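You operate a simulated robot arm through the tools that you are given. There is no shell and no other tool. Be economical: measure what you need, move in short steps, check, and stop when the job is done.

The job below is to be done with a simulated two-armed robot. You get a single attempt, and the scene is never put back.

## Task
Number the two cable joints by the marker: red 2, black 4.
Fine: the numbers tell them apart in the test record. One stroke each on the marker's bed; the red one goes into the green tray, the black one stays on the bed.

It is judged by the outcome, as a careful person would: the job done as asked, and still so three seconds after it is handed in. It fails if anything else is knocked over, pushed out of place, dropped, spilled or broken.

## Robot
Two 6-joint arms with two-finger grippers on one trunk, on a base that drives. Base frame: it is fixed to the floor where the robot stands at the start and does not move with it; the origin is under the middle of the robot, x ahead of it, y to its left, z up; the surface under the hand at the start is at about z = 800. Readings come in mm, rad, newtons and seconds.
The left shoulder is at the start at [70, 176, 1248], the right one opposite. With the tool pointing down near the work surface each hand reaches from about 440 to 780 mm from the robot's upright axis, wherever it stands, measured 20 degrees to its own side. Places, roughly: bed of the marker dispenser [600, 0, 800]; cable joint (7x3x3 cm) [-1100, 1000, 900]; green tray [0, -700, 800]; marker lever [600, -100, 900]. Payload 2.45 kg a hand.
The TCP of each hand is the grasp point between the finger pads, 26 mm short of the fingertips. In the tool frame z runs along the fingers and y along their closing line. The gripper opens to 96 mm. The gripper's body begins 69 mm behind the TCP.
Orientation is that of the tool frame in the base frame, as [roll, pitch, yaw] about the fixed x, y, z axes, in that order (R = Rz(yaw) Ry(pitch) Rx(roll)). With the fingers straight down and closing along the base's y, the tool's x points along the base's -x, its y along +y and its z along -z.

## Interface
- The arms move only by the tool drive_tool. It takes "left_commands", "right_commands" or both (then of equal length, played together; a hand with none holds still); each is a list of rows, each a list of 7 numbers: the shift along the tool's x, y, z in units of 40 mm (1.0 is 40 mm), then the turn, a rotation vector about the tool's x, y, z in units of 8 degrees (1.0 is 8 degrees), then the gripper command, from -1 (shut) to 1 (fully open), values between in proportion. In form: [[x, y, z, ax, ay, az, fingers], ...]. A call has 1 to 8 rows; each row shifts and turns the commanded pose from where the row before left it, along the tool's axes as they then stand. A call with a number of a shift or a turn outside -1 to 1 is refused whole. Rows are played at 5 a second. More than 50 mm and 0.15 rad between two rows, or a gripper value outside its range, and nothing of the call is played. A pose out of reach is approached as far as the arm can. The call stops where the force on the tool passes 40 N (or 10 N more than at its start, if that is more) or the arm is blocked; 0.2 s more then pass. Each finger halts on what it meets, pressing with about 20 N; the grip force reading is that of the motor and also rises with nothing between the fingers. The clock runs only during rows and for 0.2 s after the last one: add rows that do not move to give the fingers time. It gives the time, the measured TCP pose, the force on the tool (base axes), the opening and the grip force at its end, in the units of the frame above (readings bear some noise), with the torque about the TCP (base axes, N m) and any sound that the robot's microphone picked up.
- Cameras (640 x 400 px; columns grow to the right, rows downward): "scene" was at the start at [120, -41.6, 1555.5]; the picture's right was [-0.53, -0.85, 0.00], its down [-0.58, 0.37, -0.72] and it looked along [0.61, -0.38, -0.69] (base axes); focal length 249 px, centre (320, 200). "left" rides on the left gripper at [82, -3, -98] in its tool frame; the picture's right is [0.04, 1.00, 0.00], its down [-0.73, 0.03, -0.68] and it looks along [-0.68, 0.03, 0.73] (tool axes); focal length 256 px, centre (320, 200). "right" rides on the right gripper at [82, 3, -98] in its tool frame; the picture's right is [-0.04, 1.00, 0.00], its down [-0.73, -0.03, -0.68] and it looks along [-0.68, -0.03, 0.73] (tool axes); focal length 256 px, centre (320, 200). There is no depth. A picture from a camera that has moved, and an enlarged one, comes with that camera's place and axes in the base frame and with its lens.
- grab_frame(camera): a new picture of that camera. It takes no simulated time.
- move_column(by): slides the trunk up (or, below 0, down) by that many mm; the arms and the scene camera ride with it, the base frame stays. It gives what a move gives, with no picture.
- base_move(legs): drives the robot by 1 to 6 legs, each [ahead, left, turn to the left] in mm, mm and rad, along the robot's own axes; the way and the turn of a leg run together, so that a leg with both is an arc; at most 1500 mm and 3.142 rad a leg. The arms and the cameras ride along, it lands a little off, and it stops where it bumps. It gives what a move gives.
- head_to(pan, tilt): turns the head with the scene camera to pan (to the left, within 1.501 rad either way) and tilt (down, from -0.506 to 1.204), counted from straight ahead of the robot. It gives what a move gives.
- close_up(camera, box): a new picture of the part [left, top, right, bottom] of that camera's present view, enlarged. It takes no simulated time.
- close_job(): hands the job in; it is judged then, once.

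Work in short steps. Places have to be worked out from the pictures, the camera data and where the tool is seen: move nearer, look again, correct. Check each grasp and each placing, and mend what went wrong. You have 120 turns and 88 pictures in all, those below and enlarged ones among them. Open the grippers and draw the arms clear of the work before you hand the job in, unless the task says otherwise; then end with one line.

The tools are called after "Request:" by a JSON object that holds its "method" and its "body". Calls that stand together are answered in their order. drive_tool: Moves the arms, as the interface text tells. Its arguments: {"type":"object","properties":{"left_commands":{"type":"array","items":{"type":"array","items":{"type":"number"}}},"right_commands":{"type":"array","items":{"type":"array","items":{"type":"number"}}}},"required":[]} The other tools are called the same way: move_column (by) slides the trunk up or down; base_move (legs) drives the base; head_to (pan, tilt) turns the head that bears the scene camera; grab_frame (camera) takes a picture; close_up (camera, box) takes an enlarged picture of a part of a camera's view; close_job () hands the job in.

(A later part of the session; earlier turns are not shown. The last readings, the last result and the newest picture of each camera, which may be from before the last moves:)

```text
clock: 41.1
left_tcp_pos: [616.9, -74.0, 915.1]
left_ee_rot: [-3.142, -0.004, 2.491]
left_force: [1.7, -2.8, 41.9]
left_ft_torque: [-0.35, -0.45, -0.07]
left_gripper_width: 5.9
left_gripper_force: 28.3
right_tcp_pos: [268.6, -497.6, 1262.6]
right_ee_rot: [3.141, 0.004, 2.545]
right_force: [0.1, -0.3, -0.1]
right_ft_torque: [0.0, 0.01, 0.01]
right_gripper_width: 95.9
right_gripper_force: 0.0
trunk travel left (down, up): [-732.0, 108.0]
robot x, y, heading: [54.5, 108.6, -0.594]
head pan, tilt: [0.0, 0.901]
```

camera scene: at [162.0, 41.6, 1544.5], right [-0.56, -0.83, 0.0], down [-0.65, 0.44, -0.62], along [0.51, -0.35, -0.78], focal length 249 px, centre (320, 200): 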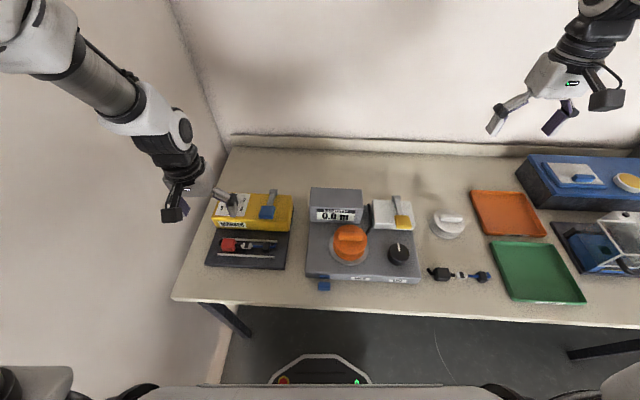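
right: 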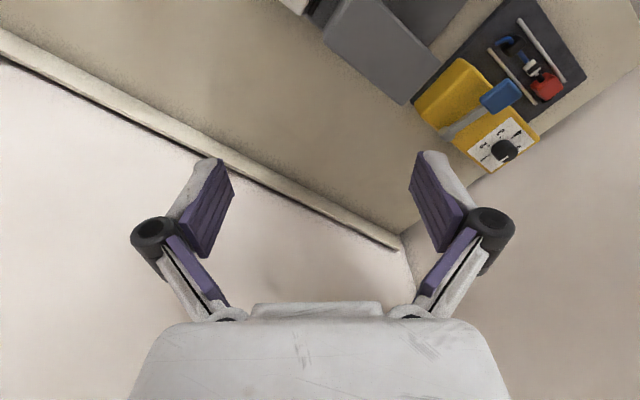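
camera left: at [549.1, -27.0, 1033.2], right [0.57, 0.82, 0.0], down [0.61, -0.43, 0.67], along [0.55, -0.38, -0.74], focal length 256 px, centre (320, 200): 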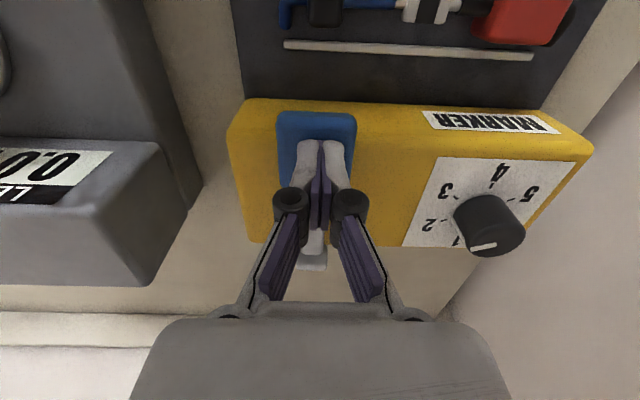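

It bottomed out (42 N at z 915). I release upward and inspect the red joint for its mark.

Request:
{"method": "drive_tool", "body": {"left_commands": [[0, 0, -0.5, 0, 0, 0, -1], [0, 0, -0.8, 0, 0, 0, -1], [0, 0, -0.8, 0, 0, 0, -1], [0, 0, -0.8, 0, 0, 0, -1], [0, 0, 0, 0, 0, 0, -1]]}}

Request:
{"method": "close_up", "body": {"camera": "scene", "box": [190, 175, 310, 280]}}

Request:
{"method": "close_up", "body": {"camera": "scene", "box": [218, 230, 268, 265]}}

```text
clock: 42.3
left_tcp_pos: [620.1, -70.6, 1027.2]
left_ee_rot: [-3.141, -0.017, 2.492]
left_force: [-0.2, -1.1, -0.9]
left_ft_torque: [0.03, 0.0, 0.0]
left_gripper_width: 0.0
left_gripper_force: 28.4
right_tcp_pos: [274.3, -499.4, 1260.4]
right_ee_rot: [-3.141, -0.001, 2.546]
right_force: [0.0, -0.5, 0.0]
right_ft_torque: [-0.02, 0.01, 0.0]
right_gripper_width: 96.2
right_gripper_force: 0.1
trunk travel left (down, up): [-732.0, 108.0]
robot x, y, heading: [50.6, 106.7, -0.594]
head pan, tilt: [0.0, 0.901]
```

```text
3.81 times, centred on (250, 228) of scene
camera zoom: at [159.7, 39.0, 1544.5], right [-0.56, -0.83, 0.0], down [-0.65, 0.44, -0.62], along [0.51, -0.35, -0.78], focal length 948 px, centre (587, 95)
```

zoom: 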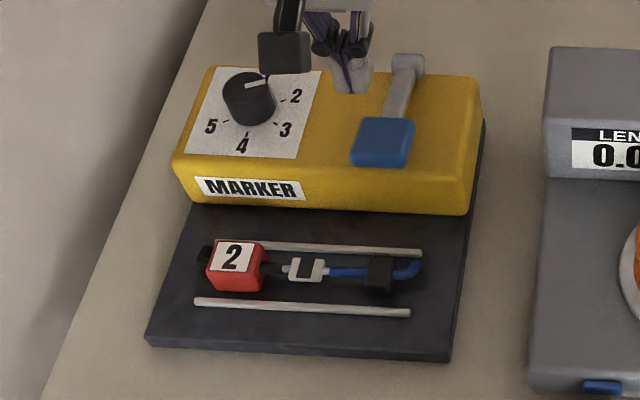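

```text
11.43 times, centred on (243, 248) of scene
camera zoom: at [159.7, 39.0, 1544.5], right [-0.56, -0.83, 0.0], down [-0.65, 0.44, -0.62], along [0.51, -0.35, -0.78], focal length 2843 px, centre (1200, -343)
```

zoom: 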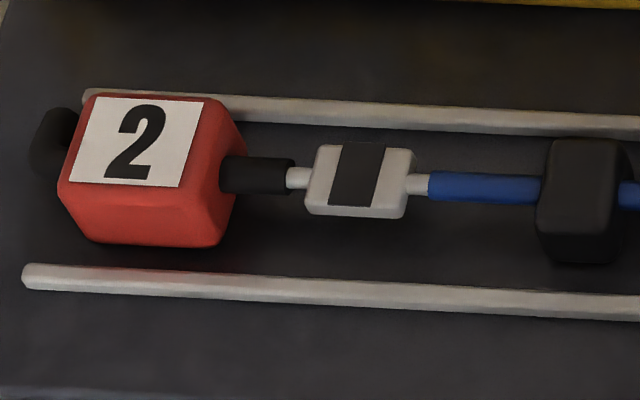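

Red carries a clear "2". While here, I set the dial to 4: back over the knob, down, grip.

Request:
{"method": "drive_tool", "body": {"left_commands": [[-0.396, 0.77, 0, 0, 0, 0, 0.5], [-0.396, 0.77, 0, 0, 0, 0, 0.5], [-0.396, 0.77, 0, 0, 0, 0, 0.5], [-0.396, 0.77, 0, 0, 0, 0, 0.5], [0, 0, 0.8, 0, 0, 0, 0.5], [0, 0, 0.8, 0, 0, 0, 0.5], [0, 0, 0, 0, 0, 0, 0.5]]}}

Request:
{"method": "grab_frame", "body": {"camera": "left"}}

```text
clock: 43.9
left_tcp_pos: [740.5, -8.4, 961.9]
left_ee_rot: [3.141, -0.016, 2.492]
left_force: [-0.4, -0.5, -1.1]
left_ft_torque: [0.0, 0.02, 0.02]
left_gripper_width: 72.0
left_gripper_force: 0.2
right_tcp_pos: [273.5, -499.2, 1261.6]
right_ee_rot: [-3.141, 0.0, 2.546]
right_force: [-0.8, 0.0, -0.4]
right_ft_torque: [-0.04, 0.0, 0.01]
right_gripper_width: 95.7
right_gripper_force: 0.0
trunk travel left (down, up): [-732.0, 108.0]
robot x, y, heading: [57.5, 103.2, -0.598]
head pan, tilt: [0.0, 0.901]
```

```text
49 pictures are left
camera left: at [673.6, 37.1, 1063.0], right [0.57, 0.82, 0.0], down [0.61, -0.43, 0.67], along [0.55, -0.38, -0.74], focal length 256 px, centre (320, 200)
```

left: 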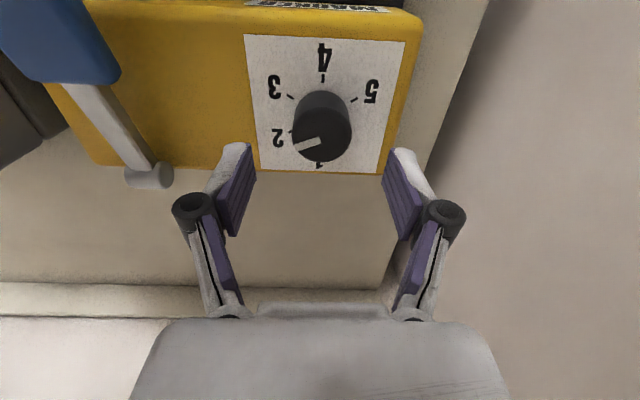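

Centred. Down 51 mm, close, and turn the first 60°.

Request:
{"method": "drive_tool", "body": {"left_commands": [[-0.1, 0, 0.9, 0, 0, 0, 0.5], [0, 0, 0.38, 0, 0, 0, 0.5], [0, 0, 0, 0, 0, 0, -1], [0, 0, 0, 0, 0, 0, -1], [0, 0, 0, 0, 0, 0, -1]]}}

Request:
{"method": "drive_tool", "body": {"left_commands": [[0, 0, 0, 0, 0, 0.94, -1], [0, 0, 0, 0, 0, 0.94, -1], [0, 0, 0, 0, 0, 0.94, -1], [0, 0, 0, 0, 0, 0.94, -1], [0, 0, 0, 0, 0, 0.94, -1], [0, 0, 0, 0, 0, 0.94, -1], [0, 0, 0, 0, 0, 0.94, -1], [0, 0, 0, 0, 0, 0.94, -1]]}}

```text
clock: 45.1
left_tcp_pos: [746.7, -11.1, 911.9]
left_ee_rot: [-3.139, -0.012, 2.49]
left_force: [12.7, 3.5, 12.1]
left_ft_torque: [-0.41, -1.11, -0.12]
left_gripper_width: 37.0
left_gripper_force: 44.5
right_tcp_pos: [274.6, -497.6, 1261.0]
right_ee_rot: [-3.141, 0.0, 2.546]
right_force: [0.4, -0.4, 0.5]
right_ft_torque: [-0.01, 0.01, -0.03]
right_gripper_width: 95.7
right_gripper_force: 0.0
trunk travel left (down, up): [-732.0, 108.0]
robot x, y, heading: [55.2, 105.2, -0.591]
head pan, tilt: [0.0, 0.901]
```

```text
clock: 46.9
left_tcp_pos: [738.1, -14.8, 910.3]
left_ee_rot: [-3.124, -0.015, 1.439]
left_force: [-31.9, -11.9, -1.1]
left_ft_torque: [-0.22, 0.41, 0.42]
left_gripper_width: 36.7
left_gripper_force: 44.9
right_tcp_pos: [268.5, -501.0, 1260.5]
right_ee_rot: [3.136, 0.002, 2.546]
right_force: [0.5, 0.1, 0.0]
right_ft_torque: [-0.01, 0.03, -0.01]
right_gripper_width: 95.8
right_gripper_force: 0.0
trunk travel left (down, up): [-732.0, 108.0]
robot x, y, heading: [55.1, 103.8, -0.6]
head pan, tilt: [0.0, 0.901]
```

60° done. I open, lift a little, turn the hand back, and check.

Request:
{"method": "drive_tool", "body": {"left_commands": [[0, 0, 0, 0, 0, 0, 0.5], [0, 0, 0, 0, 0, 0, 0.5], [0, 0, -0.9, 0, 0, -0.5, 0.5], [0, 0, 0, 0, 0, -1, 0.5], [0, 0, 0, 0, 0, -1, 0.5], [0, 0, 0, 0, 0, -1, 0.5], [0, 0, 0, 0, 0, -1, 0.5], [0, 0, 0, 0, 0, -1, 0.5]]}}

Request:
{"method": "drive_tool", "body": {"left_commands": [[0, 0, 0, 0, 0, -1, 0.5], [0, 0, 0, 0, 0, -1, 0.5], [0, 0, 0, 0, 0, 0, 0.5]]}}

Request:
{"method": "grab_frame", "body": {"camera": "left"}}

```text
clock: 48.7
left_tcp_pos: [745.8, -14.0, 946.4]
left_ee_rot: [-3.14, -0.016, 2.211]
left_force: [0.3, -0.8, -0.6]
left_ft_torque: [0.0, 0.02, 0.01]
left_gripper_width: 72.0
left_gripper_force: 0.1
right_tcp_pos: [273.9, -497.9, 1260.9]
right_ee_rot: [3.139, -0.001, 2.548]
right_force: [0.6, 0.5, 0.6]
right_ft_torque: [0.0, 0.03, -0.01]
right_gripper_width: 96.1
right_gripper_force: 0.1
trunk travel left (down, up): [-732.0, 108.0]
robot x, y, heading: [55.3, 106.1, -0.592]
head pan, tilt: [0.0, 0.901]
```

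```text
clock: 49.5
left_tcp_pos: [745.2, -14.6, 946.5]
left_ee_rot: [3.14, -0.015, 2.491]
left_force: [-0.2, -0.3, -0.8]
left_ft_torque: [0.02, 0.0, -0.01]
left_gripper_width: 72.1
left_gripper_force: 0.1
right_tcp_pos: [274.2, -498.4, 1260.1]
right_ee_rot: [3.141, 0.0, 2.548]
right_force: [-0.7, 0.1, 0.1]
right_ft_torque: [0.04, 0.03, -0.02]
right_gripper_width: 95.9
right_gripper_force: 0.1
trunk travel left (down, up): [-732.0, 108.0]
robot x, y, heading: [56.5, 105.9, -0.6]
head pan, tilt: [0.0, 0.901]
```

```text
48 pictures are left
camera left: at [678.4, 31.5, 1047.1], right [0.57, 0.82, 0.0], down [0.61, -0.43, 0.67], along [0.55, -0.38, -0.74], focal length 256 px, centre (320, 200)
```

left: 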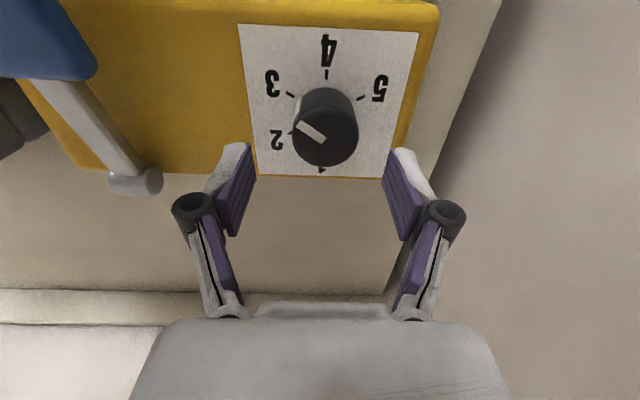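

Pointer is now at 3. Regrip and turn another 60°.

Request:
{"method": "drive_tool", "body": {"left_commands": [[0, 0.07, 0.87, 0, 0, 0, 0.5], [0, 0, 0, 0, 0, 0, -1], [0, 0, 0, 0, 0, 0, -1], [0, 0, 0, 0, 0, 0, -1]]}}

Request:
{"method": "drive_tool", "body": {"left_commands": [[0, 0, 0, 0, 0, 0.94, -1], [0, 0, 0, 0, 0, 0.94, -1], [0, 0, 0, 0, 0, 0.94, -1], [0, 0, 0, 0, 0, 0.94, -1], [0, 0, 0, 0, 0, 0.94, -1], [0, 0, 0, 0, 0, 0.94, -1], [0, 0, 0, 0, 0, 0.94, -1], [0, 0, 0, 0, 0, 0.94, -1]]}}

Request:
{"method": "drive_tool", "body": {"left_commands": [[0, 0, 0, 0, 0, 0, 0.5], [0, 0, 0, 0, 0, 0, 0.5], [0, 0, -0.9, 0, 0, -0.5, 0.5], [0, 0, -0.9, 0, 0, -1, 0.5], [0, 0, -0.5, 0, 0, -1, 0.5], [0, 0, 0, 0, 0, -1, 0.5], [0, 0, 0, 0, 0, -1, 0.5], [0, 0, 0, 0, 0, -1, 0.5]]}}

Request:
{"method": "drive_tool", "body": {"left_commands": [[0, 0, 0, 0, 0, -1, 0.5], [0, 0, 0, 0, 0, -1, 0.5], [0, 0, 0, 0, 0, 0, 0.5]]}}

Request:
{"method": "grab_frame", "body": {"camera": "left"}}

```text
clock: 50.5
left_tcp_pos: [747.0, -11.5, 910.2]
left_ee_rot: [-3.14, -0.015, 2.489]
left_force: [6.7, -1.7, 4.1]
left_ft_torque: [-0.32, -0.59, -0.02]
left_gripper_width: 37.7
left_gripper_force: 45.0
right_tcp_pos: [274.7, -499.7, 1261.4]
right_ee_rot: [3.141, 0.001, 2.546]
right_force: [0.1, 0.5, -0.3]
right_ft_torque: [-0.02, 0.03, -0.01]
right_gripper_width: 95.9
right_gripper_force: 0.0
trunk travel left (down, up): [-732.0, 108.0]
robot x, y, heading: [58.7, 109.2, -0.596]
head pan, tilt: [0.0, 0.901]
```

```text
clock: 51.9
left_tcp_pos: [740.6, -15.2, 911.2]
left_ee_rot: [-3.126, -0.016, 1.736]
left_force: [-12.3, -19.4, 2.5]
left_ft_torque: [0.4, 0.7, 0.16]
left_gripper_width: 37.4
left_gripper_force: 44.9
right_tcp_pos: [269.5, -501.6, 1261.0]
right_ee_rot: [3.14, 0.003, 2.543]
right_force: [-0.8, 0.7, 1.1]
right_ft_torque: [-0.02, 0.0, 0.02]
right_gripper_width: 96.2
right_gripper_force: 0.1
trunk travel left (down, up): [-732.0, 108.0]
robot x, y, heading: [55.2, 106.6, -0.601]
head pan, tilt: [0.0, 0.901]
stopped in row 6 (left hand): the force on the tool passed its limit at 41 N (the readings are from after the stop); the commanded pose is now the measured one
```

```text
clock: 53.7
left_tcp_pos: [744.3, -13.2, 1002.0]
left_ee_rot: [3.142, -0.025, 2.506]
left_force: [-0.3, -0.3, 0.7]
left_ft_torque: [0.02, -0.02, -0.02]
left_gripper_width: 72.0
left_gripper_force: 0.0
right_tcp_pos: [273.6, -499.7, 1260.4]
right_ee_rot: [3.139, 0.001, 2.544]
right_force: [-0.7, -0.7, -0.5]
right_ft_torque: [-0.02, 0.02, 0.01]
right_gripper_width: 95.9
right_gripper_force: 0.1
trunk travel left (down, up): [-732.0, 108.0]
robot x, y, heading: [55.3, 109.5, -0.595]
head pan, tilt: [0.0, 0.901]
```

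```text
clock: 54.5
left_tcp_pos: [745.3, -12.5, 1002.3]
left_ee_rot: [3.136, -0.023, 2.786]
left_force: [0.3, -0.3, 0.0]
left_ft_torque: [0.01, -0.01, -0.02]
left_gripper_width: 72.0
left_gripper_force: 0.0
right_tcp_pos: [271.5, -499.3, 1260.5]
right_ee_rot: [3.141, -0.001, 2.544]
right_force: [-0.3, 0.0, 0.4]
right_ft_torque: [-0.01, -0.02, 0.02]
right_gripper_width: 96.0
right_gripper_force: 0.2
trunk travel left (down, up): [-732.0, 108.0]
robot x, y, heading: [54.8, 110.1, -0.593]
head pan, tilt: [0.0, 0.901]
```

```text
47 pictures are left
camera left: at [668.1, 10.4, 1103.3], right [0.31, 0.95, 0.01], down [0.71, -0.24, 0.66], along [0.63, -0.2, -0.75], focal length 256 px, centre (320, 200)
```

left: 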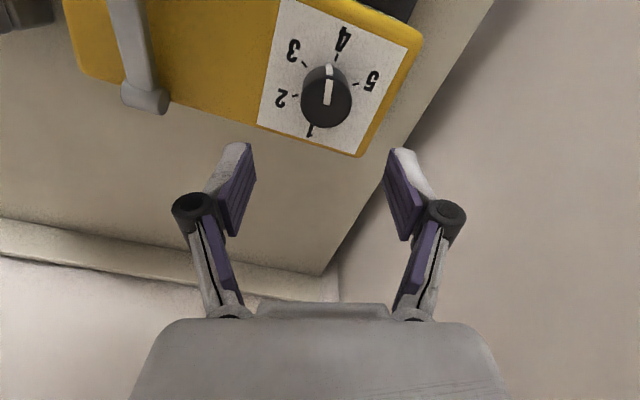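

The turn stopped early at ~43°, but the pointer looks close to 4; I zoom in.

Request:
{"method": "close_up", "body": {"camera": "left", "box": [250, 0, 420, 160]}}

```text
2.50 times, centred on (335, 80) of left
camera zoom: at [668.1, 10.4, 1103.3], right [0.31, 0.95, 0.01], down [0.71, -0.24, 0.66], along [0.63, -0.2, -0.75], focal length 640 px, centre (282, 500)
```

zoom: 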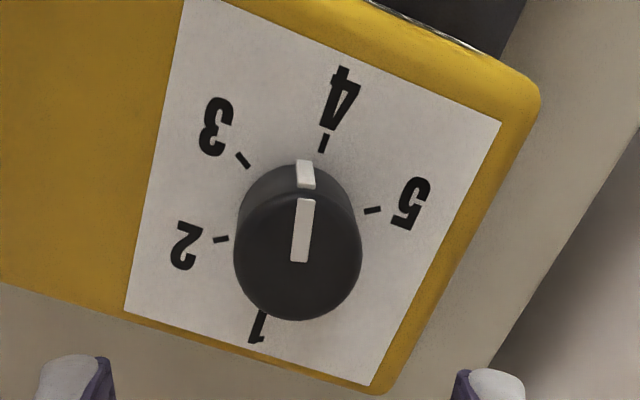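

Pointer is about 10–12° short of the 4 tick. I regrip at this yaw and add ~11°.

Request:
{"method": "drive_tool", "body": {"left_commands": [[0, 0, 0.9, 0, 0, 0, 0.5], [0, 0, 0.9, 0, 0, 0, 0.5], [0, 0, 0.48, 0, 0, 0, 0.5], [0, 0, 0, 0, 0, 0, -1], [0, 0, 0, 0, 0, 0, -1], [0, 0, 0, 0, 0, 0, -1], [0, 0, 0, 0, 0, 0.75, -1], [0, 0, 0, 0, 0, 0.75, -1]]}}

Request:
{"method": "drive_tool", "body": {"left_commands": [[0, 0, 0, 0, 0, 0, 0.5], [0, 0, 0, 0, 0, 0, 0.5], [0, 0, -0.9, 0, 0, 0, 0.5], [0, 0, -0.9, 0, 0, 0, 0.5], [0, 0, -0.5, 0, 0, 0, 0.5], [0, 0, 0, 0, 0, 0, 0.5]]}}

Request:
{"method": "close_up", "body": {"camera": "left", "box": [250, 0, 420, 160]}}

```text
clock: 56.3
left_tcp_pos: [744.7, -9.4, 911.6]
left_ee_rot: [-3.14, -0.019, 2.572]
left_force: [15.0, 24.1, 14.9]
left_ft_torque: [1.02, -0.58, -0.16]
left_gripper_width: 37.4
left_gripper_force: 45.0
right_tcp_pos: [272.5, -494.8, 1261.9]
right_ee_rot: [-3.14, 0.001, 2.544]
right_force: [0.5, -0.1, 0.1]
right_ft_torque: [0.02, 0.02, -0.05]
right_gripper_width: 96.2
right_gripper_force: 0.0
trunk travel left (down, up): [-732.0, 108.0]
robot x, y, heading: [55.3, 110.5, -0.597]
head pan, tilt: [0.0, 0.901]
```

```text
clock: 57.7
left_tcp_pos: [746.7, -12.9, 1003.8]
left_ee_rot: [3.14, -0.023, 2.574]
left_force: [0.0, -0.5, 0.1]
left_ft_torque: [0.03, -0.03, 0.03]
left_gripper_width: 72.2
left_gripper_force: 0.1
right_tcp_pos: [272.6, -500.0, 1259.5]
right_ee_rot: [3.138, -0.001, 2.544]
right_force: [-0.5, 0.6, -0.2]
right_ft_torque: [-0.02, 0.02, -0.01]
right_gripper_width: 96.2
right_gripper_force: 0.1
trunk travel left (down, up): [-732.0, 108.0]
robot x, y, heading: [57.0, 104.9, -0.6]
head pan, tilt: [0.0, 0.901]
```

```text
2.50 times, centred on (335, 80) of left
camera zoom: at [675.9, 26.5, 1104.7], right [0.5, 0.86, 0.0], down [0.65, -0.38, 0.66], along [0.57, -0.33, -0.75], focal length 640 px, centre (282, 500)
```

zoom: 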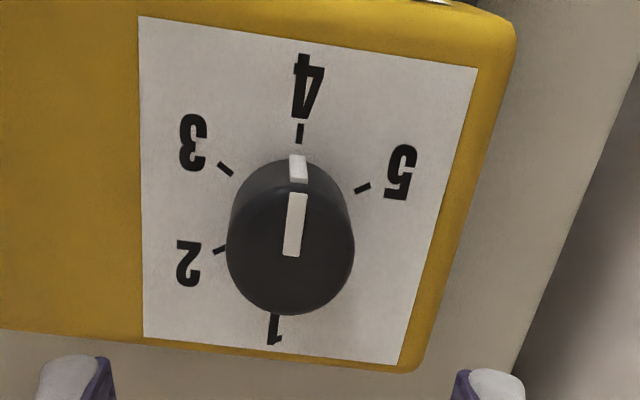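

Dial reads 4. Now the red joint: I move back over its block and turn the hand 90° to grip across it.

Request:
{"method": "drive_tool", "body": {"left_commands": [[0.9, -0.02, 0, 0, 0, 0, 1], [0.9, -0.02, 0, 0, 0, 0, 1], [0.9, -0.02, 0, 0, 0, 0, 1], [0.9, -0.02, 0, 0, 0, 0, 1], [0, 0, 0, 0, 0, 1, 1], [0, 0, 0, 0, 0, 1, 1], [0, 0, 0, 0, 0, 1, 1], [0, 0, 0, 0, 0, 1, 1]]}}

Request:
{"method": "drive_tool", "body": {"left_commands": [[0, 0, 0, 0, 0, 1, 1], [0, 0, 0, 0, 0, 1, 1], [0, 0, 0, 0, 0, 1, 1], [0, 0, 0, 0, 0, 1, 1], [0, 0, 0, 0, 0, 1, 1], [0, 0, 0, 0, 0, 1, 1], [0, 0, 0, 0, 0, 1, 1], [0, 0, 0, 0, 0, 0.85, 1]]}}

Request:
{"method": "grab_frame", "body": {"camera": "left"}}

```text
clock: 59.5
left_tcp_pos: [623.6, 60.9, 1005.8]
left_ee_rot: [-3.129, -0.02, 2.013]
left_force: [-0.1, -0.5, -0.1]
left_ft_torque: [0.01, 0.03, -0.02]
left_gripper_width: 96.1
left_gripper_force: 0.0
right_tcp_pos: [273.3, -498.3, 1261.4]
right_ee_rot: [-3.141, -0.001, 2.544]
right_force: [0.3, 1.1, -0.3]
right_ft_torque: [0.0, -0.01, 0.03]
right_gripper_width: 96.0
right_gripper_force: 0.1
trunk travel left (down, up): [-732.0, 108.0]
robot x, y, heading: [54.8, 105.6, -0.6]
head pan, tilt: [0.0, 0.901]
```

```text
clock: 61.3
left_tcp_pos: [622.4, 62.3, 1005.3]
left_ee_rot: [-3.12, 0.001, 0.918]
left_force: [0.2, -0.5, 0.8]
left_ft_torque: [0.0, 0.02, -0.01]
left_gripper_width: 95.9
left_gripper_force: 0.1
right_tcp_pos: [272.5, -500.9, 1260.5]
right_ee_rot: [3.14, 0.0, 2.545]
right_force: [0.9, 0.5, -0.1]
right_ft_torque: [-0.02, 0.0, 0.01]
right_gripper_width: 95.8
right_gripper_force: 0.1
trunk travel left (down, up): [-732.0, 108.0]
robot x, y, heading: [57.2, 106.6, -0.595]
head pan, tilt: [0.0, 0.901]
```

```text
44 pictures are left
camera left: at [669.7, 126.4, 1105.2], right [0.82, -0.58, -0.02], down [-0.41, -0.61, 0.68], along [-0.4, -0.55, -0.73], focal length 256 px, centre (320, 200)
```

left: 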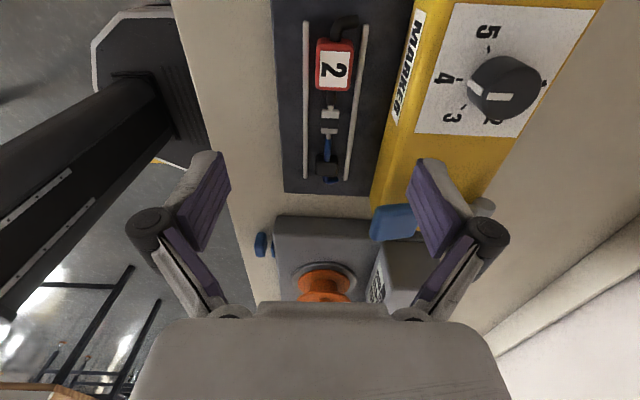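

Red block top (label "2") sits ~14 mm toward the marker and ~10 mm left of the hand axis. I correct, narrow the opening to 60 mm, and lower to z≈915 for another look.

Request:
{"method": "drive_tool", "body": {"left_commands": [[0.26, 0.35, 0, 0, 0, 0, 0.25], [0, 0, 0.8, 0, 0, 0, 0.25], [0, 0, 0.8, 0, 0, 0, 0.25], [0, 0, 0.65, 0, 0, 0, 0.25], [0, 0, 0, 0, 0, 0, 0.25]]}}

Request:
{"method": "grab_frame", "body": {"camera": "left"}}

```text
clock: 62.5
left_tcp_pos: [639.0, 63.0, 915.0]
left_ee_rot: [-3.119, 0.004, 0.92]
left_force: [-0.9, 0.5, 0.8]
left_ft_torque: [-0.01, 0.02, 0.01]
left_gripper_width: 59.8
left_gripper_force: 0.0
right_tcp_pos: [272.2, -499.5, 1260.8]
right_ee_rot: [3.142, 0.0, 2.544]
right_force: [0.1, -0.2, 0.3]
right_ft_torque: [0.02, -0.03, -0.03]
right_gripper_width: 95.9
right_gripper_force: 0.0
trunk travel left (down, up): [-732.0, 108.0]
robot x, y, heading: [54.4, 109.0, -0.594]
head pan, tilt: [0.0, 0.901]
```

```text
43 pictures are left
camera left: at [684.8, 127.5, 1015.0], right [0.82, -0.57, -0.02], down [-0.41, -0.61, 0.68], along [-0.4, -0.55, -0.73], focal length 256 px, centre (320, 200)
```

left: 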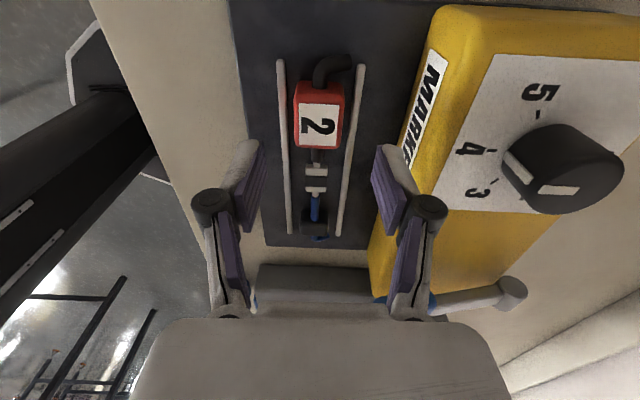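

Red top is at z≈846 and centred. Down 65 mm and close.

Request:
{"method": "drive_tool", "body": {"left_commands": [[0, 0, 0.8, 0, 0, 0, 0.25], [0, 0, 0.6, 0, 0, 0, 0.25], [0, 0, 0.22, 0, 0, 0, 0.25], [0, 0, 0, 0, 0, 0, -0.6], [0, 0, 0, 0, 0, 0, -0.8], [0, 0, 0, 0, 0, 0, -1], [0, 0, 0, 0, 0, 0, -1]]}}

Request:
{"method": "grab_frame", "body": {"camera": "left"}}

```text
clock: 63.8
left_tcp_pos: [644.3, 58.5, 849.8]
left_ee_rot: [-3.139, -0.001, 0.92]
left_force: [4.4, -7.8, -5.4]
left_ft_torque: [0.32, 0.17, -0.02]
left_gripper_width: 39.1
left_gripper_force: 44.9
right_tcp_pos: [274.8, -501.0, 1258.7]
right_ee_rot: [3.14, 0.0, 2.544]
right_force: [0.1, -0.6, 0.5]
right_ft_torque: [-0.01, 0.02, 0.01]
right_gripper_width: 95.8
right_gripper_force: 0.1
trunk travel left (down, up): [-732.0, 108.0]
robot x, y, heading: [56.4, 106.4, -0.601]
head pan, tilt: [0.0, 0.901]
stopped in row 6 (left hand): the force on the tool passed its limit at 52 N (the readings are from after the stop); the commanded pose is now the measured one
```

```text
42 pictures are left
camera left: at [690.3, 124.1, 950.4], right [0.82, -0.58, 0.0], down [-0.42, -0.6, 0.68], along [-0.39, -0.55, -0.73], focal length 256 px, centre (320, 200)
```

left: 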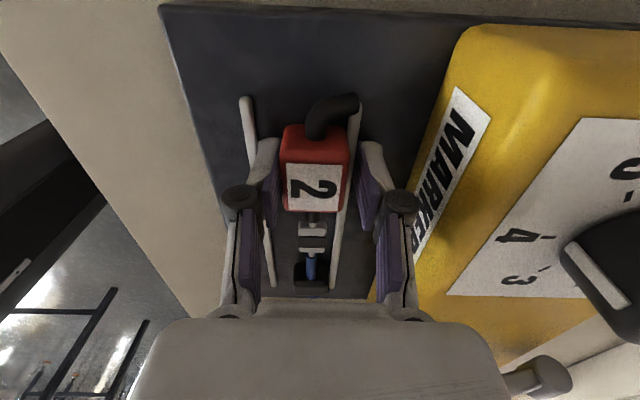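

The block is held at 39 mm. I lift straight up.

Request:
{"method": "drive_tool", "body": {"left_commands": [[0, 0, -0.4, 0, 0, 0, -1], [0, 0, -0.8, 0, 0, 0, -1], [0, 0, -0.9, 0, 0, 0, -1], [0, 0, -0.9, 0, 0, 0, -1], [0, 0, -0.9, 0, 0, 0, -1], [0, 0, -0.9, 0, 0, 0, -1], [0, 0, 0, 0, 0, 0, -1]]}}

Request:
{"method": "grab_frame", "body": {"camera": "left"}}

Request:
{"method": "grab_frame", "body": {"camera": "scene"}}

```text
clock: 64.1
left_tcp_pos: [644.7, 58.6, 852.2]
left_ee_rot: [-3.134, 0.002, 0.918]
left_force: [6.7, -5.9, -22.5]
left_ft_torque: [0.7, -0.17, 0.12]
left_gripper_width: 38.2
left_gripper_force: 45.5
right_tcp_pos: [274.6, -501.0, 1259.2]
right_ee_rot: [-3.141, -0.002, 2.544]
right_force: [-0.4, 0.2, -0.3]
right_ft_torque: [-0.01, 0.02, 0.0]
right_gripper_width: 96.0
right_gripper_force: 0.2
trunk travel left (down, up): [-732.0, 108.0]
robot x, y, heading: [56.5, 107.2, -0.595]
head pan, tilt: [0.0, 0.901]
stopped in row 1 (left hand): the force on the tool passed its limit at 49 N (the readings are from after the stop); the commanded pose is now the measured one
```

```text
41 pictures are left
camera left: at [690.7, 124.0, 950.9], right [0.82, -0.58, -0.01], down [-0.42, -0.6, 0.68], along [-0.4, -0.55, -0.73], focal length 256 px, centre (320, 200)
```

left: 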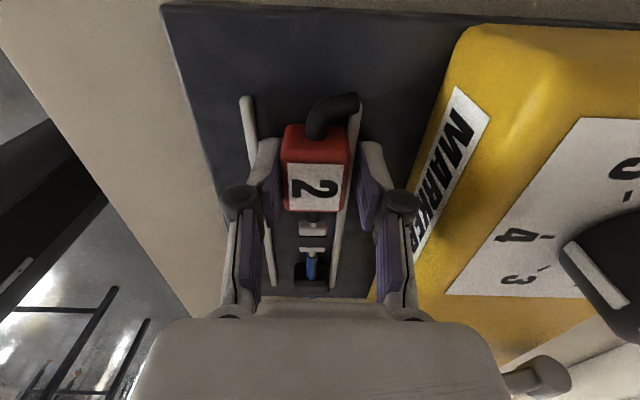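

```text
40 pictures are left
camera scene: at [162.7, 37.1, 1543.8], right [-0.56, -0.83, 0.0], down [-0.65, 0.44, -0.62], along [0.51, -0.35, -0.79], focal length 249 px, centre (320, 200)
```

scene: 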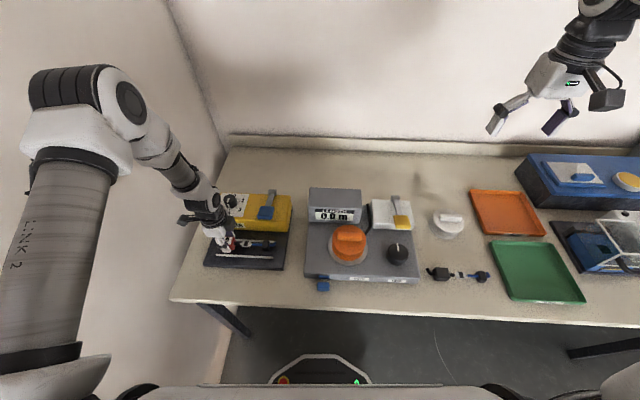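

The lift met resistance. I try again slowly, a few mm, to tell a wedge from a quick jerk.

Request:
{"method": "drive_tool", "body": {"left_commands": [[0, 0, -0.05, 0, 0, 0, -1], [0, 0, -0.05, 0, 0, 0, -1], [0, 0, -0.05, 0, 0, 0, -1], [0, 0, -0.05, 0, 0, 0, -1]]}}

Request:
{"method": "close_up", "body": {"camera": "left", "box": [220, 80, 420, 300]}}

Request:
{"method": "close_up", "body": {"camera": "scene", "box": [195, 225, 295, 275]}}

```text
clock: 64.6
left_tcp_pos: [645.2, 58.2, 852.6]
left_ee_rot: [-3.129, 0.001, 0.917]
left_force: [8.9, -10.3, -30.3]
left_ft_torque: [0.44, -0.02, 0.11]
left_gripper_width: 38.7
left_gripper_force: 44.7
right_tcp_pos: [276.0, -502.8, 1259.7]
right_ee_rot: [3.141, -0.003, 2.542]
right_force: [-0.2, 0.2, 0.8]
right_ft_torque: [0.03, 0.01, -0.01]
right_gripper_width: 96.2
right_gripper_force: 0.1
trunk travel left (down, up): [-732.0, 108.0]
robot x, y, heading: [57.4, 106.8, -0.603]
head pan, tilt: [0.0, 0.901]
stopped in row 2 (left hand): the force on the tool passed its limit at 41 N (the readings are from after the stop); the commanded pose is now the measured one
```

```text
1.82 times, centred on (320, 190) of left
camera zoom: at [691.4, 123.7, 951.1], right [0.82, -0.58, -0.01], down [-0.42, -0.6, 0.68], along [-0.4, -0.55, -0.73], focal length 465 px, centre (320, 218)
```

zoom: 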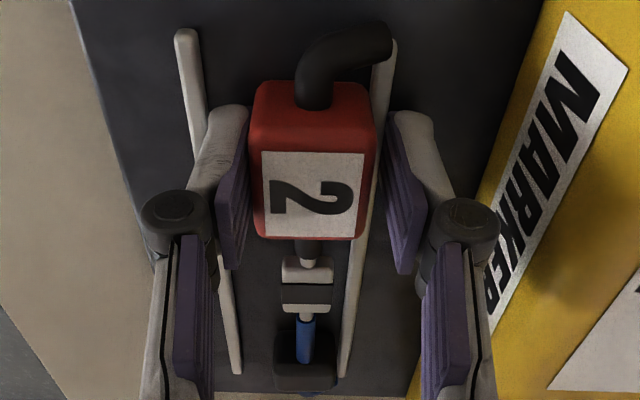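

```text
6.40 times, centred on (245, 250) of scene
camera zoom: at [165.2, 36.4, 1543.8], right [-0.57, -0.82, 0.0], down [-0.65, 0.44, -0.62], along [0.51, -0.35, -0.79], focal length 1592 px, centre (800, -120)
```

zoom: 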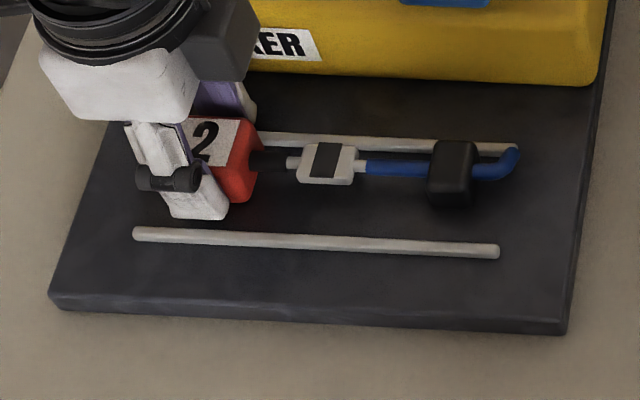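

The torque says the rear finger's tip is caught on the rear rail: the tips went slightly too deep. I ease the grip open a little and lift a touch.

Request:
{"method": "drive_tool", "body": {"left_commands": [[0, 0, 0, 0, 0, 0, -0.08], [0, 0, 0, 0, 0, 0, -0.04], [0, 0, -0.1, 0, 0, 0, -0.04], [0, 0, -0.2, 0, 0, 0, -0.04]]}}

Request:
{"method": "grab_frame", "body": {"camera": "left"}}

```text
clock: 65.6
left_tcp_pos: [641.1, 59.8, 868.0]
left_ee_rot: [-3.13, 0.0, 0.918]
left_force: [-0.2, 0.2, -0.3]
left_ft_torque: [0.02, 0.03, -0.02]
left_gripper_width: 46.1
left_gripper_force: 0.0
right_tcp_pos: [269.9, -500.0, 1261.7]
right_ee_rot: [3.14, 0.003, 2.542]
right_force: [0.3, -0.1, 0.5]
right_ft_torque: [-0.01, -0.03, -0.01]
right_gripper_width: 96.0
right_gripper_force: 0.0
trunk travel left (down, up): [-732.0, 108.0]
robot x, y, heading: [54.0, 107.3, -0.602]
head pan, tilt: [0.0, 0.901]
```

```text
37 pictures are left
camera left: at [686.9, 125.2, 967.1], right [0.82, -0.58, -0.01], down [-0.42, -0.6, 0.68], along [-0.4, -0.55, -0.73], focal length 256 px, centre (320, 200)
```

left: 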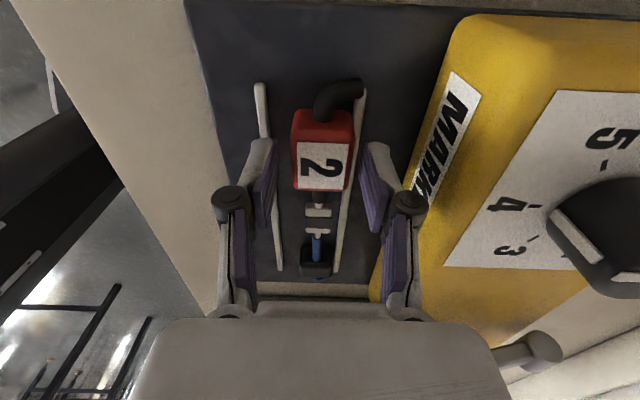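

Free again. I regrip higher (tips ~12 mm below the block's top), clear of the rails.

Request:
{"method": "drive_tool", "body": {"left_commands": [[0, 0.05, 0.2, 0, 0, 0, -0.04], [0, 0, 0, 0, 0, 0, -1], [0, 0, 0, 0, 0, 0, -1], [0, 0, -0.1, 0, 0, 0, -1], [0, 0, -0.1, 0, 0, 0, -1], [0, 0, -0.2, 0, 0, 0, -1]]}}

Request:
{"method": "grab_frame", "body": {"camera": "left"}}

```text
clock: 67.0
left_tcp_pos: [644.7, 57.5, 874.7]
left_ee_rot: [-3.133, -0.001, 0.915]
left_force: [-0.4, -0.6, -0.3]
left_ft_torque: [0.04, -0.07, 0.02]
left_gripper_width: 33.6
left_gripper_force: 19.7
right_tcp_pos: [272.0, -501.5, 1260.3]
right_ee_rot: [3.138, 0.0, 2.542]
right_force: [-0.2, 0.2, 0.4]
right_ft_torque: [0.01, 0.01, 0.02]
right_gripper_width: 95.9
right_gripper_force: 0.1
trunk travel left (down, up): [-732.0, 108.0]
robot x, y, heading: [52.1, 104.0, -0.602]
head pan, tilt: [0.0, 0.901]
```

```text
36 pictures are left
camera left: at [690.0, 122.9, 974.6], right [0.82, -0.58, -0.01], down [-0.42, -0.6, 0.68], along [-0.4, -0.55, -0.73], focal length 256 px, centre (320, 200)
```

left: 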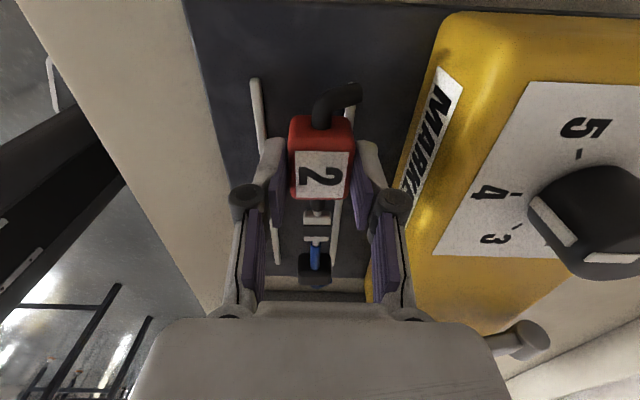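

Now held at 33.6 mm and rising with the hand. I lift well clear.

Request:
{"method": "drive_tool", "body": {"left_commands": [[0, 0, -0.4, 0, 0, 0, -1], [0, 0, -0.6, 0, 0, 0, -1], [0, 0, -0.7, 0, 0, 0, -1], [0, 0, -0.7, 0, 0, 0, -1], [0, 0, -0.7, 0, 0, 0, -1], [0, 0, -0.7, 0, 0, 0, -1], [0, 0, 0, 0, 0, 0, -1]]}}

Request:
{"method": "grab_frame", "body": {"camera": "scene"}}

```text
clock: 68.6
left_tcp_pos: [645.3, 55.0, 1028.5]
left_ee_rot: [-3.131, 0.003, 0.916]
left_force: [-0.7, -0.2, -0.5]
left_ft_torque: [0.03, -0.04, -0.03]
left_gripper_width: 33.6
left_gripper_force: 19.2
right_tcp_pos: [271.8, -500.5, 1260.3]
right_ee_rot: [-3.141, -0.001, 2.543]
right_force: [0.7, 0.1, 0.1]
right_ft_torque: [-0.01, 0.02, 0.02]
right_gripper_width: 95.8
right_gripper_force: 0.1
trunk travel left (down, up): [-732.0, 108.0]
robot x, y, heading: [53.9, 107.6, -0.602]
head pan, tilt: [0.0, 0.901]
```

```text
35 pictures are left
camera scene: at [160.0, 37.7, 1544.5], right [-0.56, -0.83, 0.0], down [-0.65, 0.44, -0.62], along [0.51, -0.35, -0.78], focal length 249 px, centre (320, 200)
```

scene: 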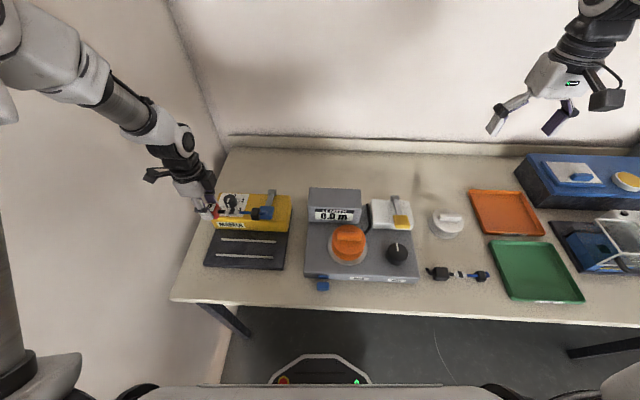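

The bed is empty and the joint is held level. The green tray centre is ~433 ahead, 669 right; I slide the base right along the table.

Request:
{"method": "base_move", "body": {"legs": [[-25, -425, 0], [-25, -425, 0]]}}

Request:
{"method": "grab_frame", "body": {"camera": "scene"}}

```text
clock: 73.4
left_tcp_pos: [126.8, -608.7, 1028.6]
left_ee_rot: [-3.131, 0.003, 0.912]
left_force: [-0.4, 0.3, -0.9]
left_ft_torque: [0.04, -0.05, 0.03]
left_gripper_width: 33.2
left_gripper_force: 19.6
right_tcp_pos: [-250.2, -1162.3, 1260.3]
right_ee_rot: [-3.141, -0.002, 2.538]
right_force: [0.5, -0.7, 0.7]
right_ft_torque: [0.01, 0.05, -0.01]
right_gripper_width: 95.9
right_gripper_force: 0.0
trunk travel left (down, up): [-732.0, 108.0]
robot x, y, heading: [-463.5, -561.2, -0.603]
head pan, tilt: [0.0, 0.901]
```

```text
34 pictures are left
camera scene: at [-359.3, -623.7, 1544.5], right [-0.57, -0.82, 0.0], down [-0.65, 0.44, -0.62], along [0.51, -0.35, -0.78], focal length 249 px, centre (320, 200)
```

scene: 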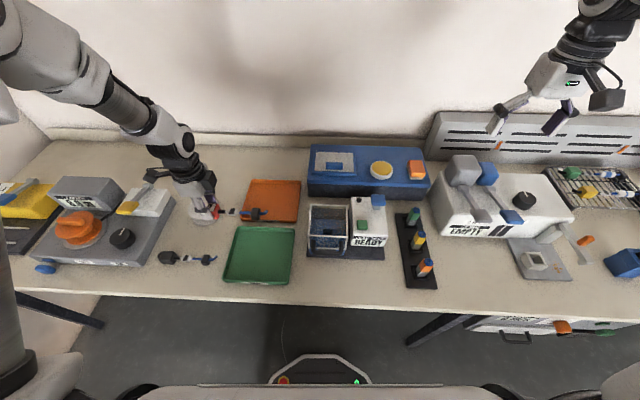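

The tray is just to the right of the held joint. I move right 55, back 29, down 80 and look from the wrist.

Request:
{"method": "drive_tool", "body": {"left_commands": [[-0.7, -0.36, 0.3, 0, 0, 0, -1], [-0.7, -0.36, 0.5, 0, 0, 0, -1], [0, 0, 0.7, 0, 0, 0, -1], [0, 0, 0.5, 0, 0, 0, -1], [0, 0, 0, 0, 0, 0, -1]]}}

Request:
{"method": "grab_frame", "body": {"camera": "left"}}

Request:
{"method": "close_up", "body": {"camera": "scene", "box": [140, 160, 320, 300]}}

```text
clock: 74.6
left_tcp_pos: [67.2, -633.4, 950.6]
left_ee_rot: [-3.131, -0.001, 0.911]
left_force: [-0.6, 0.3, -1.5]
left_ft_torque: [0.06, -0.06, 0.0]
left_gripper_width: 33.7
left_gripper_force: 20.1
right_tcp_pos: [-251.2, -1165.8, 1260.5]
right_ee_rot: [3.14, 0.002, 2.539]
right_force: [-1.0, 0.0, 0.2]
right_ft_torque: [0.01, -0.01, 0.0]
right_gripper_width: 96.1
right_gripper_force: 0.1
trunk travel left (down, up): [-732.0, 108.0]
robot x, y, heading: [-462.0, -554.7, -0.604]
head pan, tilt: [0.0, 0.901]
```

```text
33 pictures are left
camera left: at [113.7, -569.4, 1048.9], right [0.81, -0.58, -0.01], down [-0.42, -0.6, 0.68], along [-0.4, -0.55, -0.73], focal length 256 px, centre (320, 200)
```

left: 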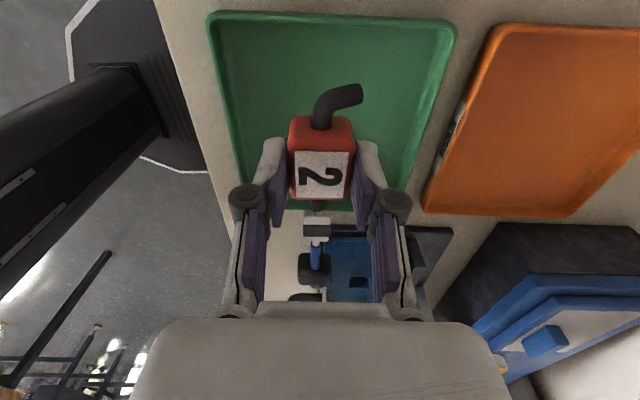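

```text
2.86 times, centred on (230, 230) of scene
camera zoom: at [-361.3, -625.0, 1544.6], right [-0.57, -0.82, 0.0], down [-0.64, 0.45, -0.62], along [0.51, -0.35, -0.78], focal length 711 px, centre (577, 114)
```

zoom: 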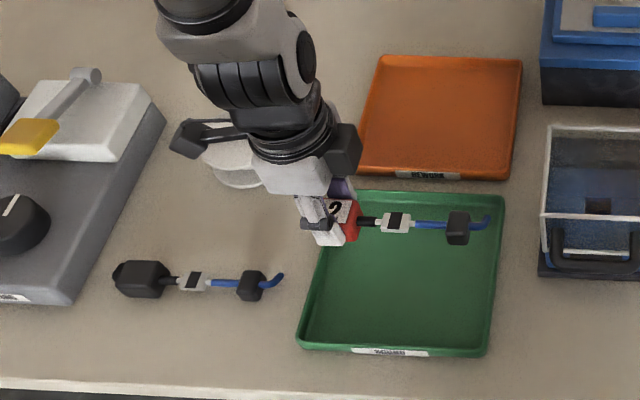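

Tray spans well around the joint (53 mm left to 161 mm right of the grip). I shift 10 mm forward and lower until it touches.

Request:
{"method": "drive_tool", "body": {"left_commands": [[0, 0.2, 0.7, 0, 0, 0, -1], [0, 0, 0.7, 0, 0, 0, -1], [0, 0, 0.6, 0, 0, 0, -1], [0, 0, 0.15, 0, 0, 0, -1], [0, 0, 0.1, 0, 0, 0, -1], [0, 0, 0, 0, 0, 0, -1]]}}

```text
clock: 76.0
left_tcp_pos: [73.8, -639.2, 858.0]
left_ee_rot: [-3.131, -0.001, 0.913]
left_force: [-0.1, 0.3, -1.1]
left_ft_torque: [0.08, 0.0, 0.01]
left_gripper_width: 33.5
left_gripper_force: 20.3
right_tcp_pos: [-248.6, -1164.6, 1261.3]
right_ee_rot: [3.14, 0.001, 2.538]
right_force: [0.2, -0.4, 0.0]
right_ft_torque: [-0.04, 0.0, 0.0]
right_gripper_width: 95.8
right_gripper_force: 0.0
trunk travel left (down, up): [-732.0, 108.0]
robot x, y, heading: [-460.5, -556.4, -0.607]
head pan, tilt: [0.0, 0.901]
```

No contact yet at 858. I go on in 3 mm steps.

Request:
{"method": "drive_tool", "body": {"left_commands": [[0, 0, 0.08, 0, 0, 0, -1], [0, 0, 0.08, 0, 0, 0, -1], [0, 0, 0, 0, 0, 0, -1]]}}

Request:
{"method": "close_up", "body": {"camera": "scene", "box": [200, 200, 320, 295]}}

```text
clock: 76.8
left_tcp_pos: [72.7, -640.8, 851.7]
left_ee_rot: [-3.13, 0.0, 0.913]
left_force: [-0.3, 0.1, -1.4]
left_ft_torque: [0.01, -0.04, -0.01]
left_gripper_width: 33.6
left_gripper_force: 19.9
right_tcp_pos: [-250.6, -1163.5, 1260.0]
right_ee_rot: [3.139, 0.0, 2.537]
right_force: [0.4, 0.1, -1.0]
right_ft_torque: [-0.02, 0.02, 0.0]
right_gripper_width: 96.0
right_gripper_force: 0.1
trunk travel left (down, up): [-732.0, 108.0]
robot x, y, heading: [-460.9, -559.1, -0.603]
head pan, tilt: [0.0, 0.901]
```

```text
4.21 times, centred on (260, 248) of scene
camera zoom: at [-360.2, -624.7, 1544.5], right [-0.57, -0.82, 0.0], down [-0.65, 0.45, -0.62], along [0.51, -0.35, -0.78], focal length 1048 px, centre (573, 0)
```

zoom: 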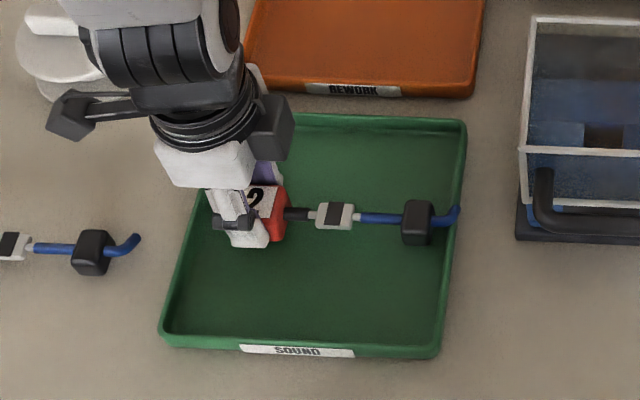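

The joint (186 mm) nearly spans the tray's inner width, so I'd rather lay it diagonally: lift, back 35 mm, turn its far end 40° away from me.

Request:
{"method": "drive_tool", "body": {"left_commands": [[0, 0, -0.9, 0, 0, 0, -1], [0, -0.45, -0.1, 0, 0, 0, -1], [0, -0.45, 0, 0, 0, 0, -1], [0, 0, 0, 0, 0, -1, -1], [0, 0, 0, 0, 0, -1, -1], [0, 0, 0, 0, 0, -1, -1], [0, 0, 0, 0, 0, -1, -1], [0, 0, 0, 0, 0, -1, -1]]}}

Request:
{"method": "close_up", "body": {"camera": "scene", "box": [200, 200, 320, 295]}}

Request:
{"method": "grab_frame", "body": {"camera": "left"}}

```text
clock: 78.6
left_tcp_pos: [45.5, -618.1, 890.9]
left_ee_rot: [-3.133, -0.007, 1.613]
left_force: [0.0, 0.6, -1.3]
left_ft_torque: [0.05, -0.01, 0.0]
left_gripper_width: 33.8
left_gripper_force: 20.4
right_tcp_pos: [-251.0, -1163.7, 1260.3]
right_ee_rot: [3.141, 0.001, 2.537]
right_force: [0.1, 0.2, -0.3]
right_ft_torque: [-0.02, -0.03, 0.0]
right_gripper_width: 95.7
right_gripper_force: 0.0
trunk travel left (down, up): [-732.0, 108.0]
robot x, y, heading: [-462.7, -555.7, -0.604]
head pan, tilt: [0.0, 0.901]
```

```text
4.21 times, centred on (260, 248) of scene
camera zoom: at [-360.0, -624.7, 1544.5], right [-0.57, -0.82, 0.0], down [-0.65, 0.45, -0.62], along [0.51, -0.35, -0.78], focal length 1048 px, centre (573, 0)
```

zoom: 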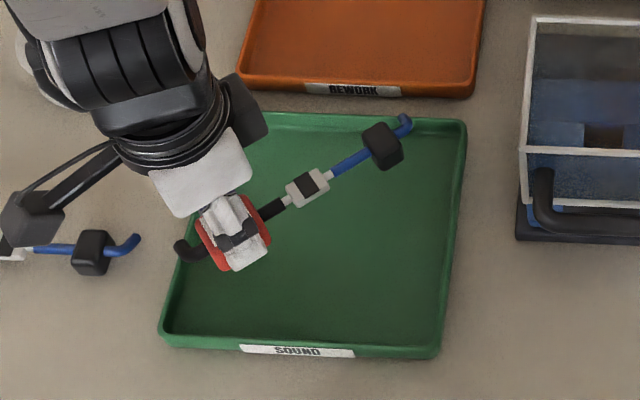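

```text
29 pictures are left
camera left: at [37.7, -538.1, 991.6], right [1.0, 0.08, -0.01], down [0.07, -0.74, 0.67], along [0.05, -0.67, -0.74], focal length 256 px, centre (320, 200)
```

left: 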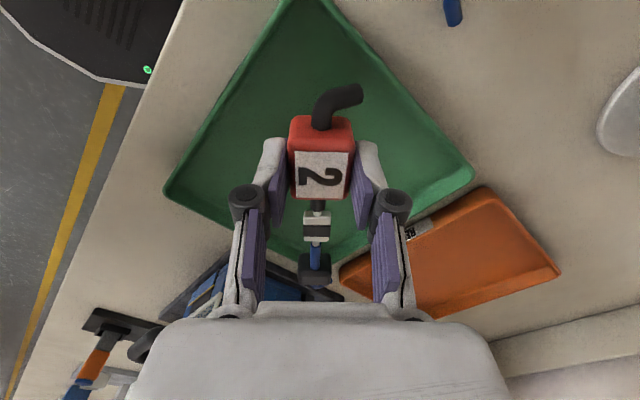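

The diagonal fits; I slide 14 mm along it and lower gently to contact.

Request:
{"method": "drive_tool", "body": {"left_commands": [[-0.35, 0, 0.5, 0, 0, 0, -1], [0, 0, 0.5, 0, 0, 0, -1], [0, 0, 0.1, 0, 0, 0, -1], [0, 0, 0.08, 0, 0, 0, -1], [0, 0, 0, 0, 0, 0, -1]]}}

```text
clock: 79.8
left_tcp_pos: [44.9, -632.5, 845.2]
left_ee_rot: [-3.133, -0.006, 1.61]
left_force: [-0.6, -0.4, 3.7]
left_ft_torque: [-0.55, -0.04, -0.1]
left_gripper_width: 33.6
left_gripper_force: 19.8
right_tcp_pos: [-250.3, -1162.8, 1262.1]
right_ee_rot: [3.141, 0.001, 2.538]
right_force: [0.1, -0.5, 0.7]
right_ft_torque: [0.01, 0.01, 0.0]
right_gripper_width: 95.8
right_gripper_force: 0.1
trunk travel left (down, up): [-732.0, 108.0]
robot x, y, heading: [-461.6, -553.1, -0.603]
head pan, tilt: [0.0, 0.901]
```

Contact felt at the far end (≈5 N). One more small step, then open and back off upward.

Request:
{"method": "drive_tool", "body": {"left_commands": [[0, 0, 0.06, 0, 0, 0, -1], [0, 0, 0, 0, 0, 0, -0.15], [0, 0, 0, 0, 0, 0, 0.1], [0, 0, 0, 0, 0, 0, 0.1], [0, 0, -0.5, 0, 0, 0, 0.1], [0, 0, -0.8, 0, 0, 0, 0.1], [0, 0, -0.9, 0, 0, 0, 0.1], [0, 0, -0.9, 0, 0, 0, 0.1]]}}

Request:
{"method": "close_up", "body": {"camera": "scene", "box": [140, 190, 320, 300]}}

```text
clock: 81.6
left_tcp_pos: [47.9, -631.4, 968.9]
left_ee_rot: [-3.134, -0.007, 1.611]
left_force: [-0.5, -0.3, -0.3]
left_ft_torque: [-0.04, -0.03, 0.03]
left_gripper_width: 52.9
left_gripper_force: 0.0
right_tcp_pos: [-251.9, -1162.5, 1260.8]
right_ee_rot: [3.14, 0.004, 2.538]
right_force: [0.1, -0.3, 0.3]
right_ft_torque: [-0.04, -0.02, -0.04]
right_gripper_width: 96.0
right_gripper_force: 0.0
trunk travel left (down, up): [-732.0, 108.0]
robot x, y, heading: [-462.6, -556.5, -0.604]
head pan, tilt: [0.0, 0.901]
```

```text
3.56 times, centred on (230, 245) of scene
camera zoom: at [-361.9, -624.2, 1544.6], right [-0.57, -0.82, 0.0], down [-0.64, 0.45, -0.62], along [0.51, -0.35, -0.78], focal length 885 px, centre (640, 40)
```

zoom: 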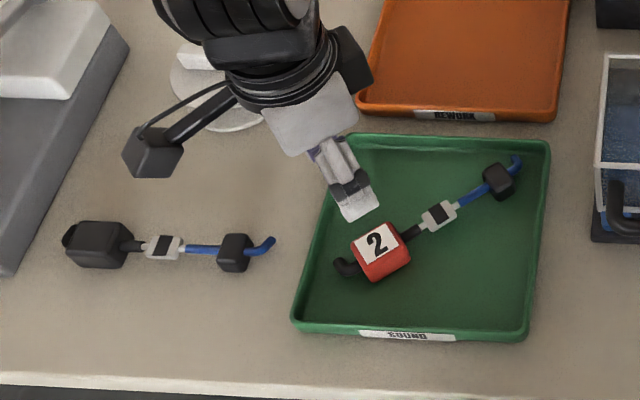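

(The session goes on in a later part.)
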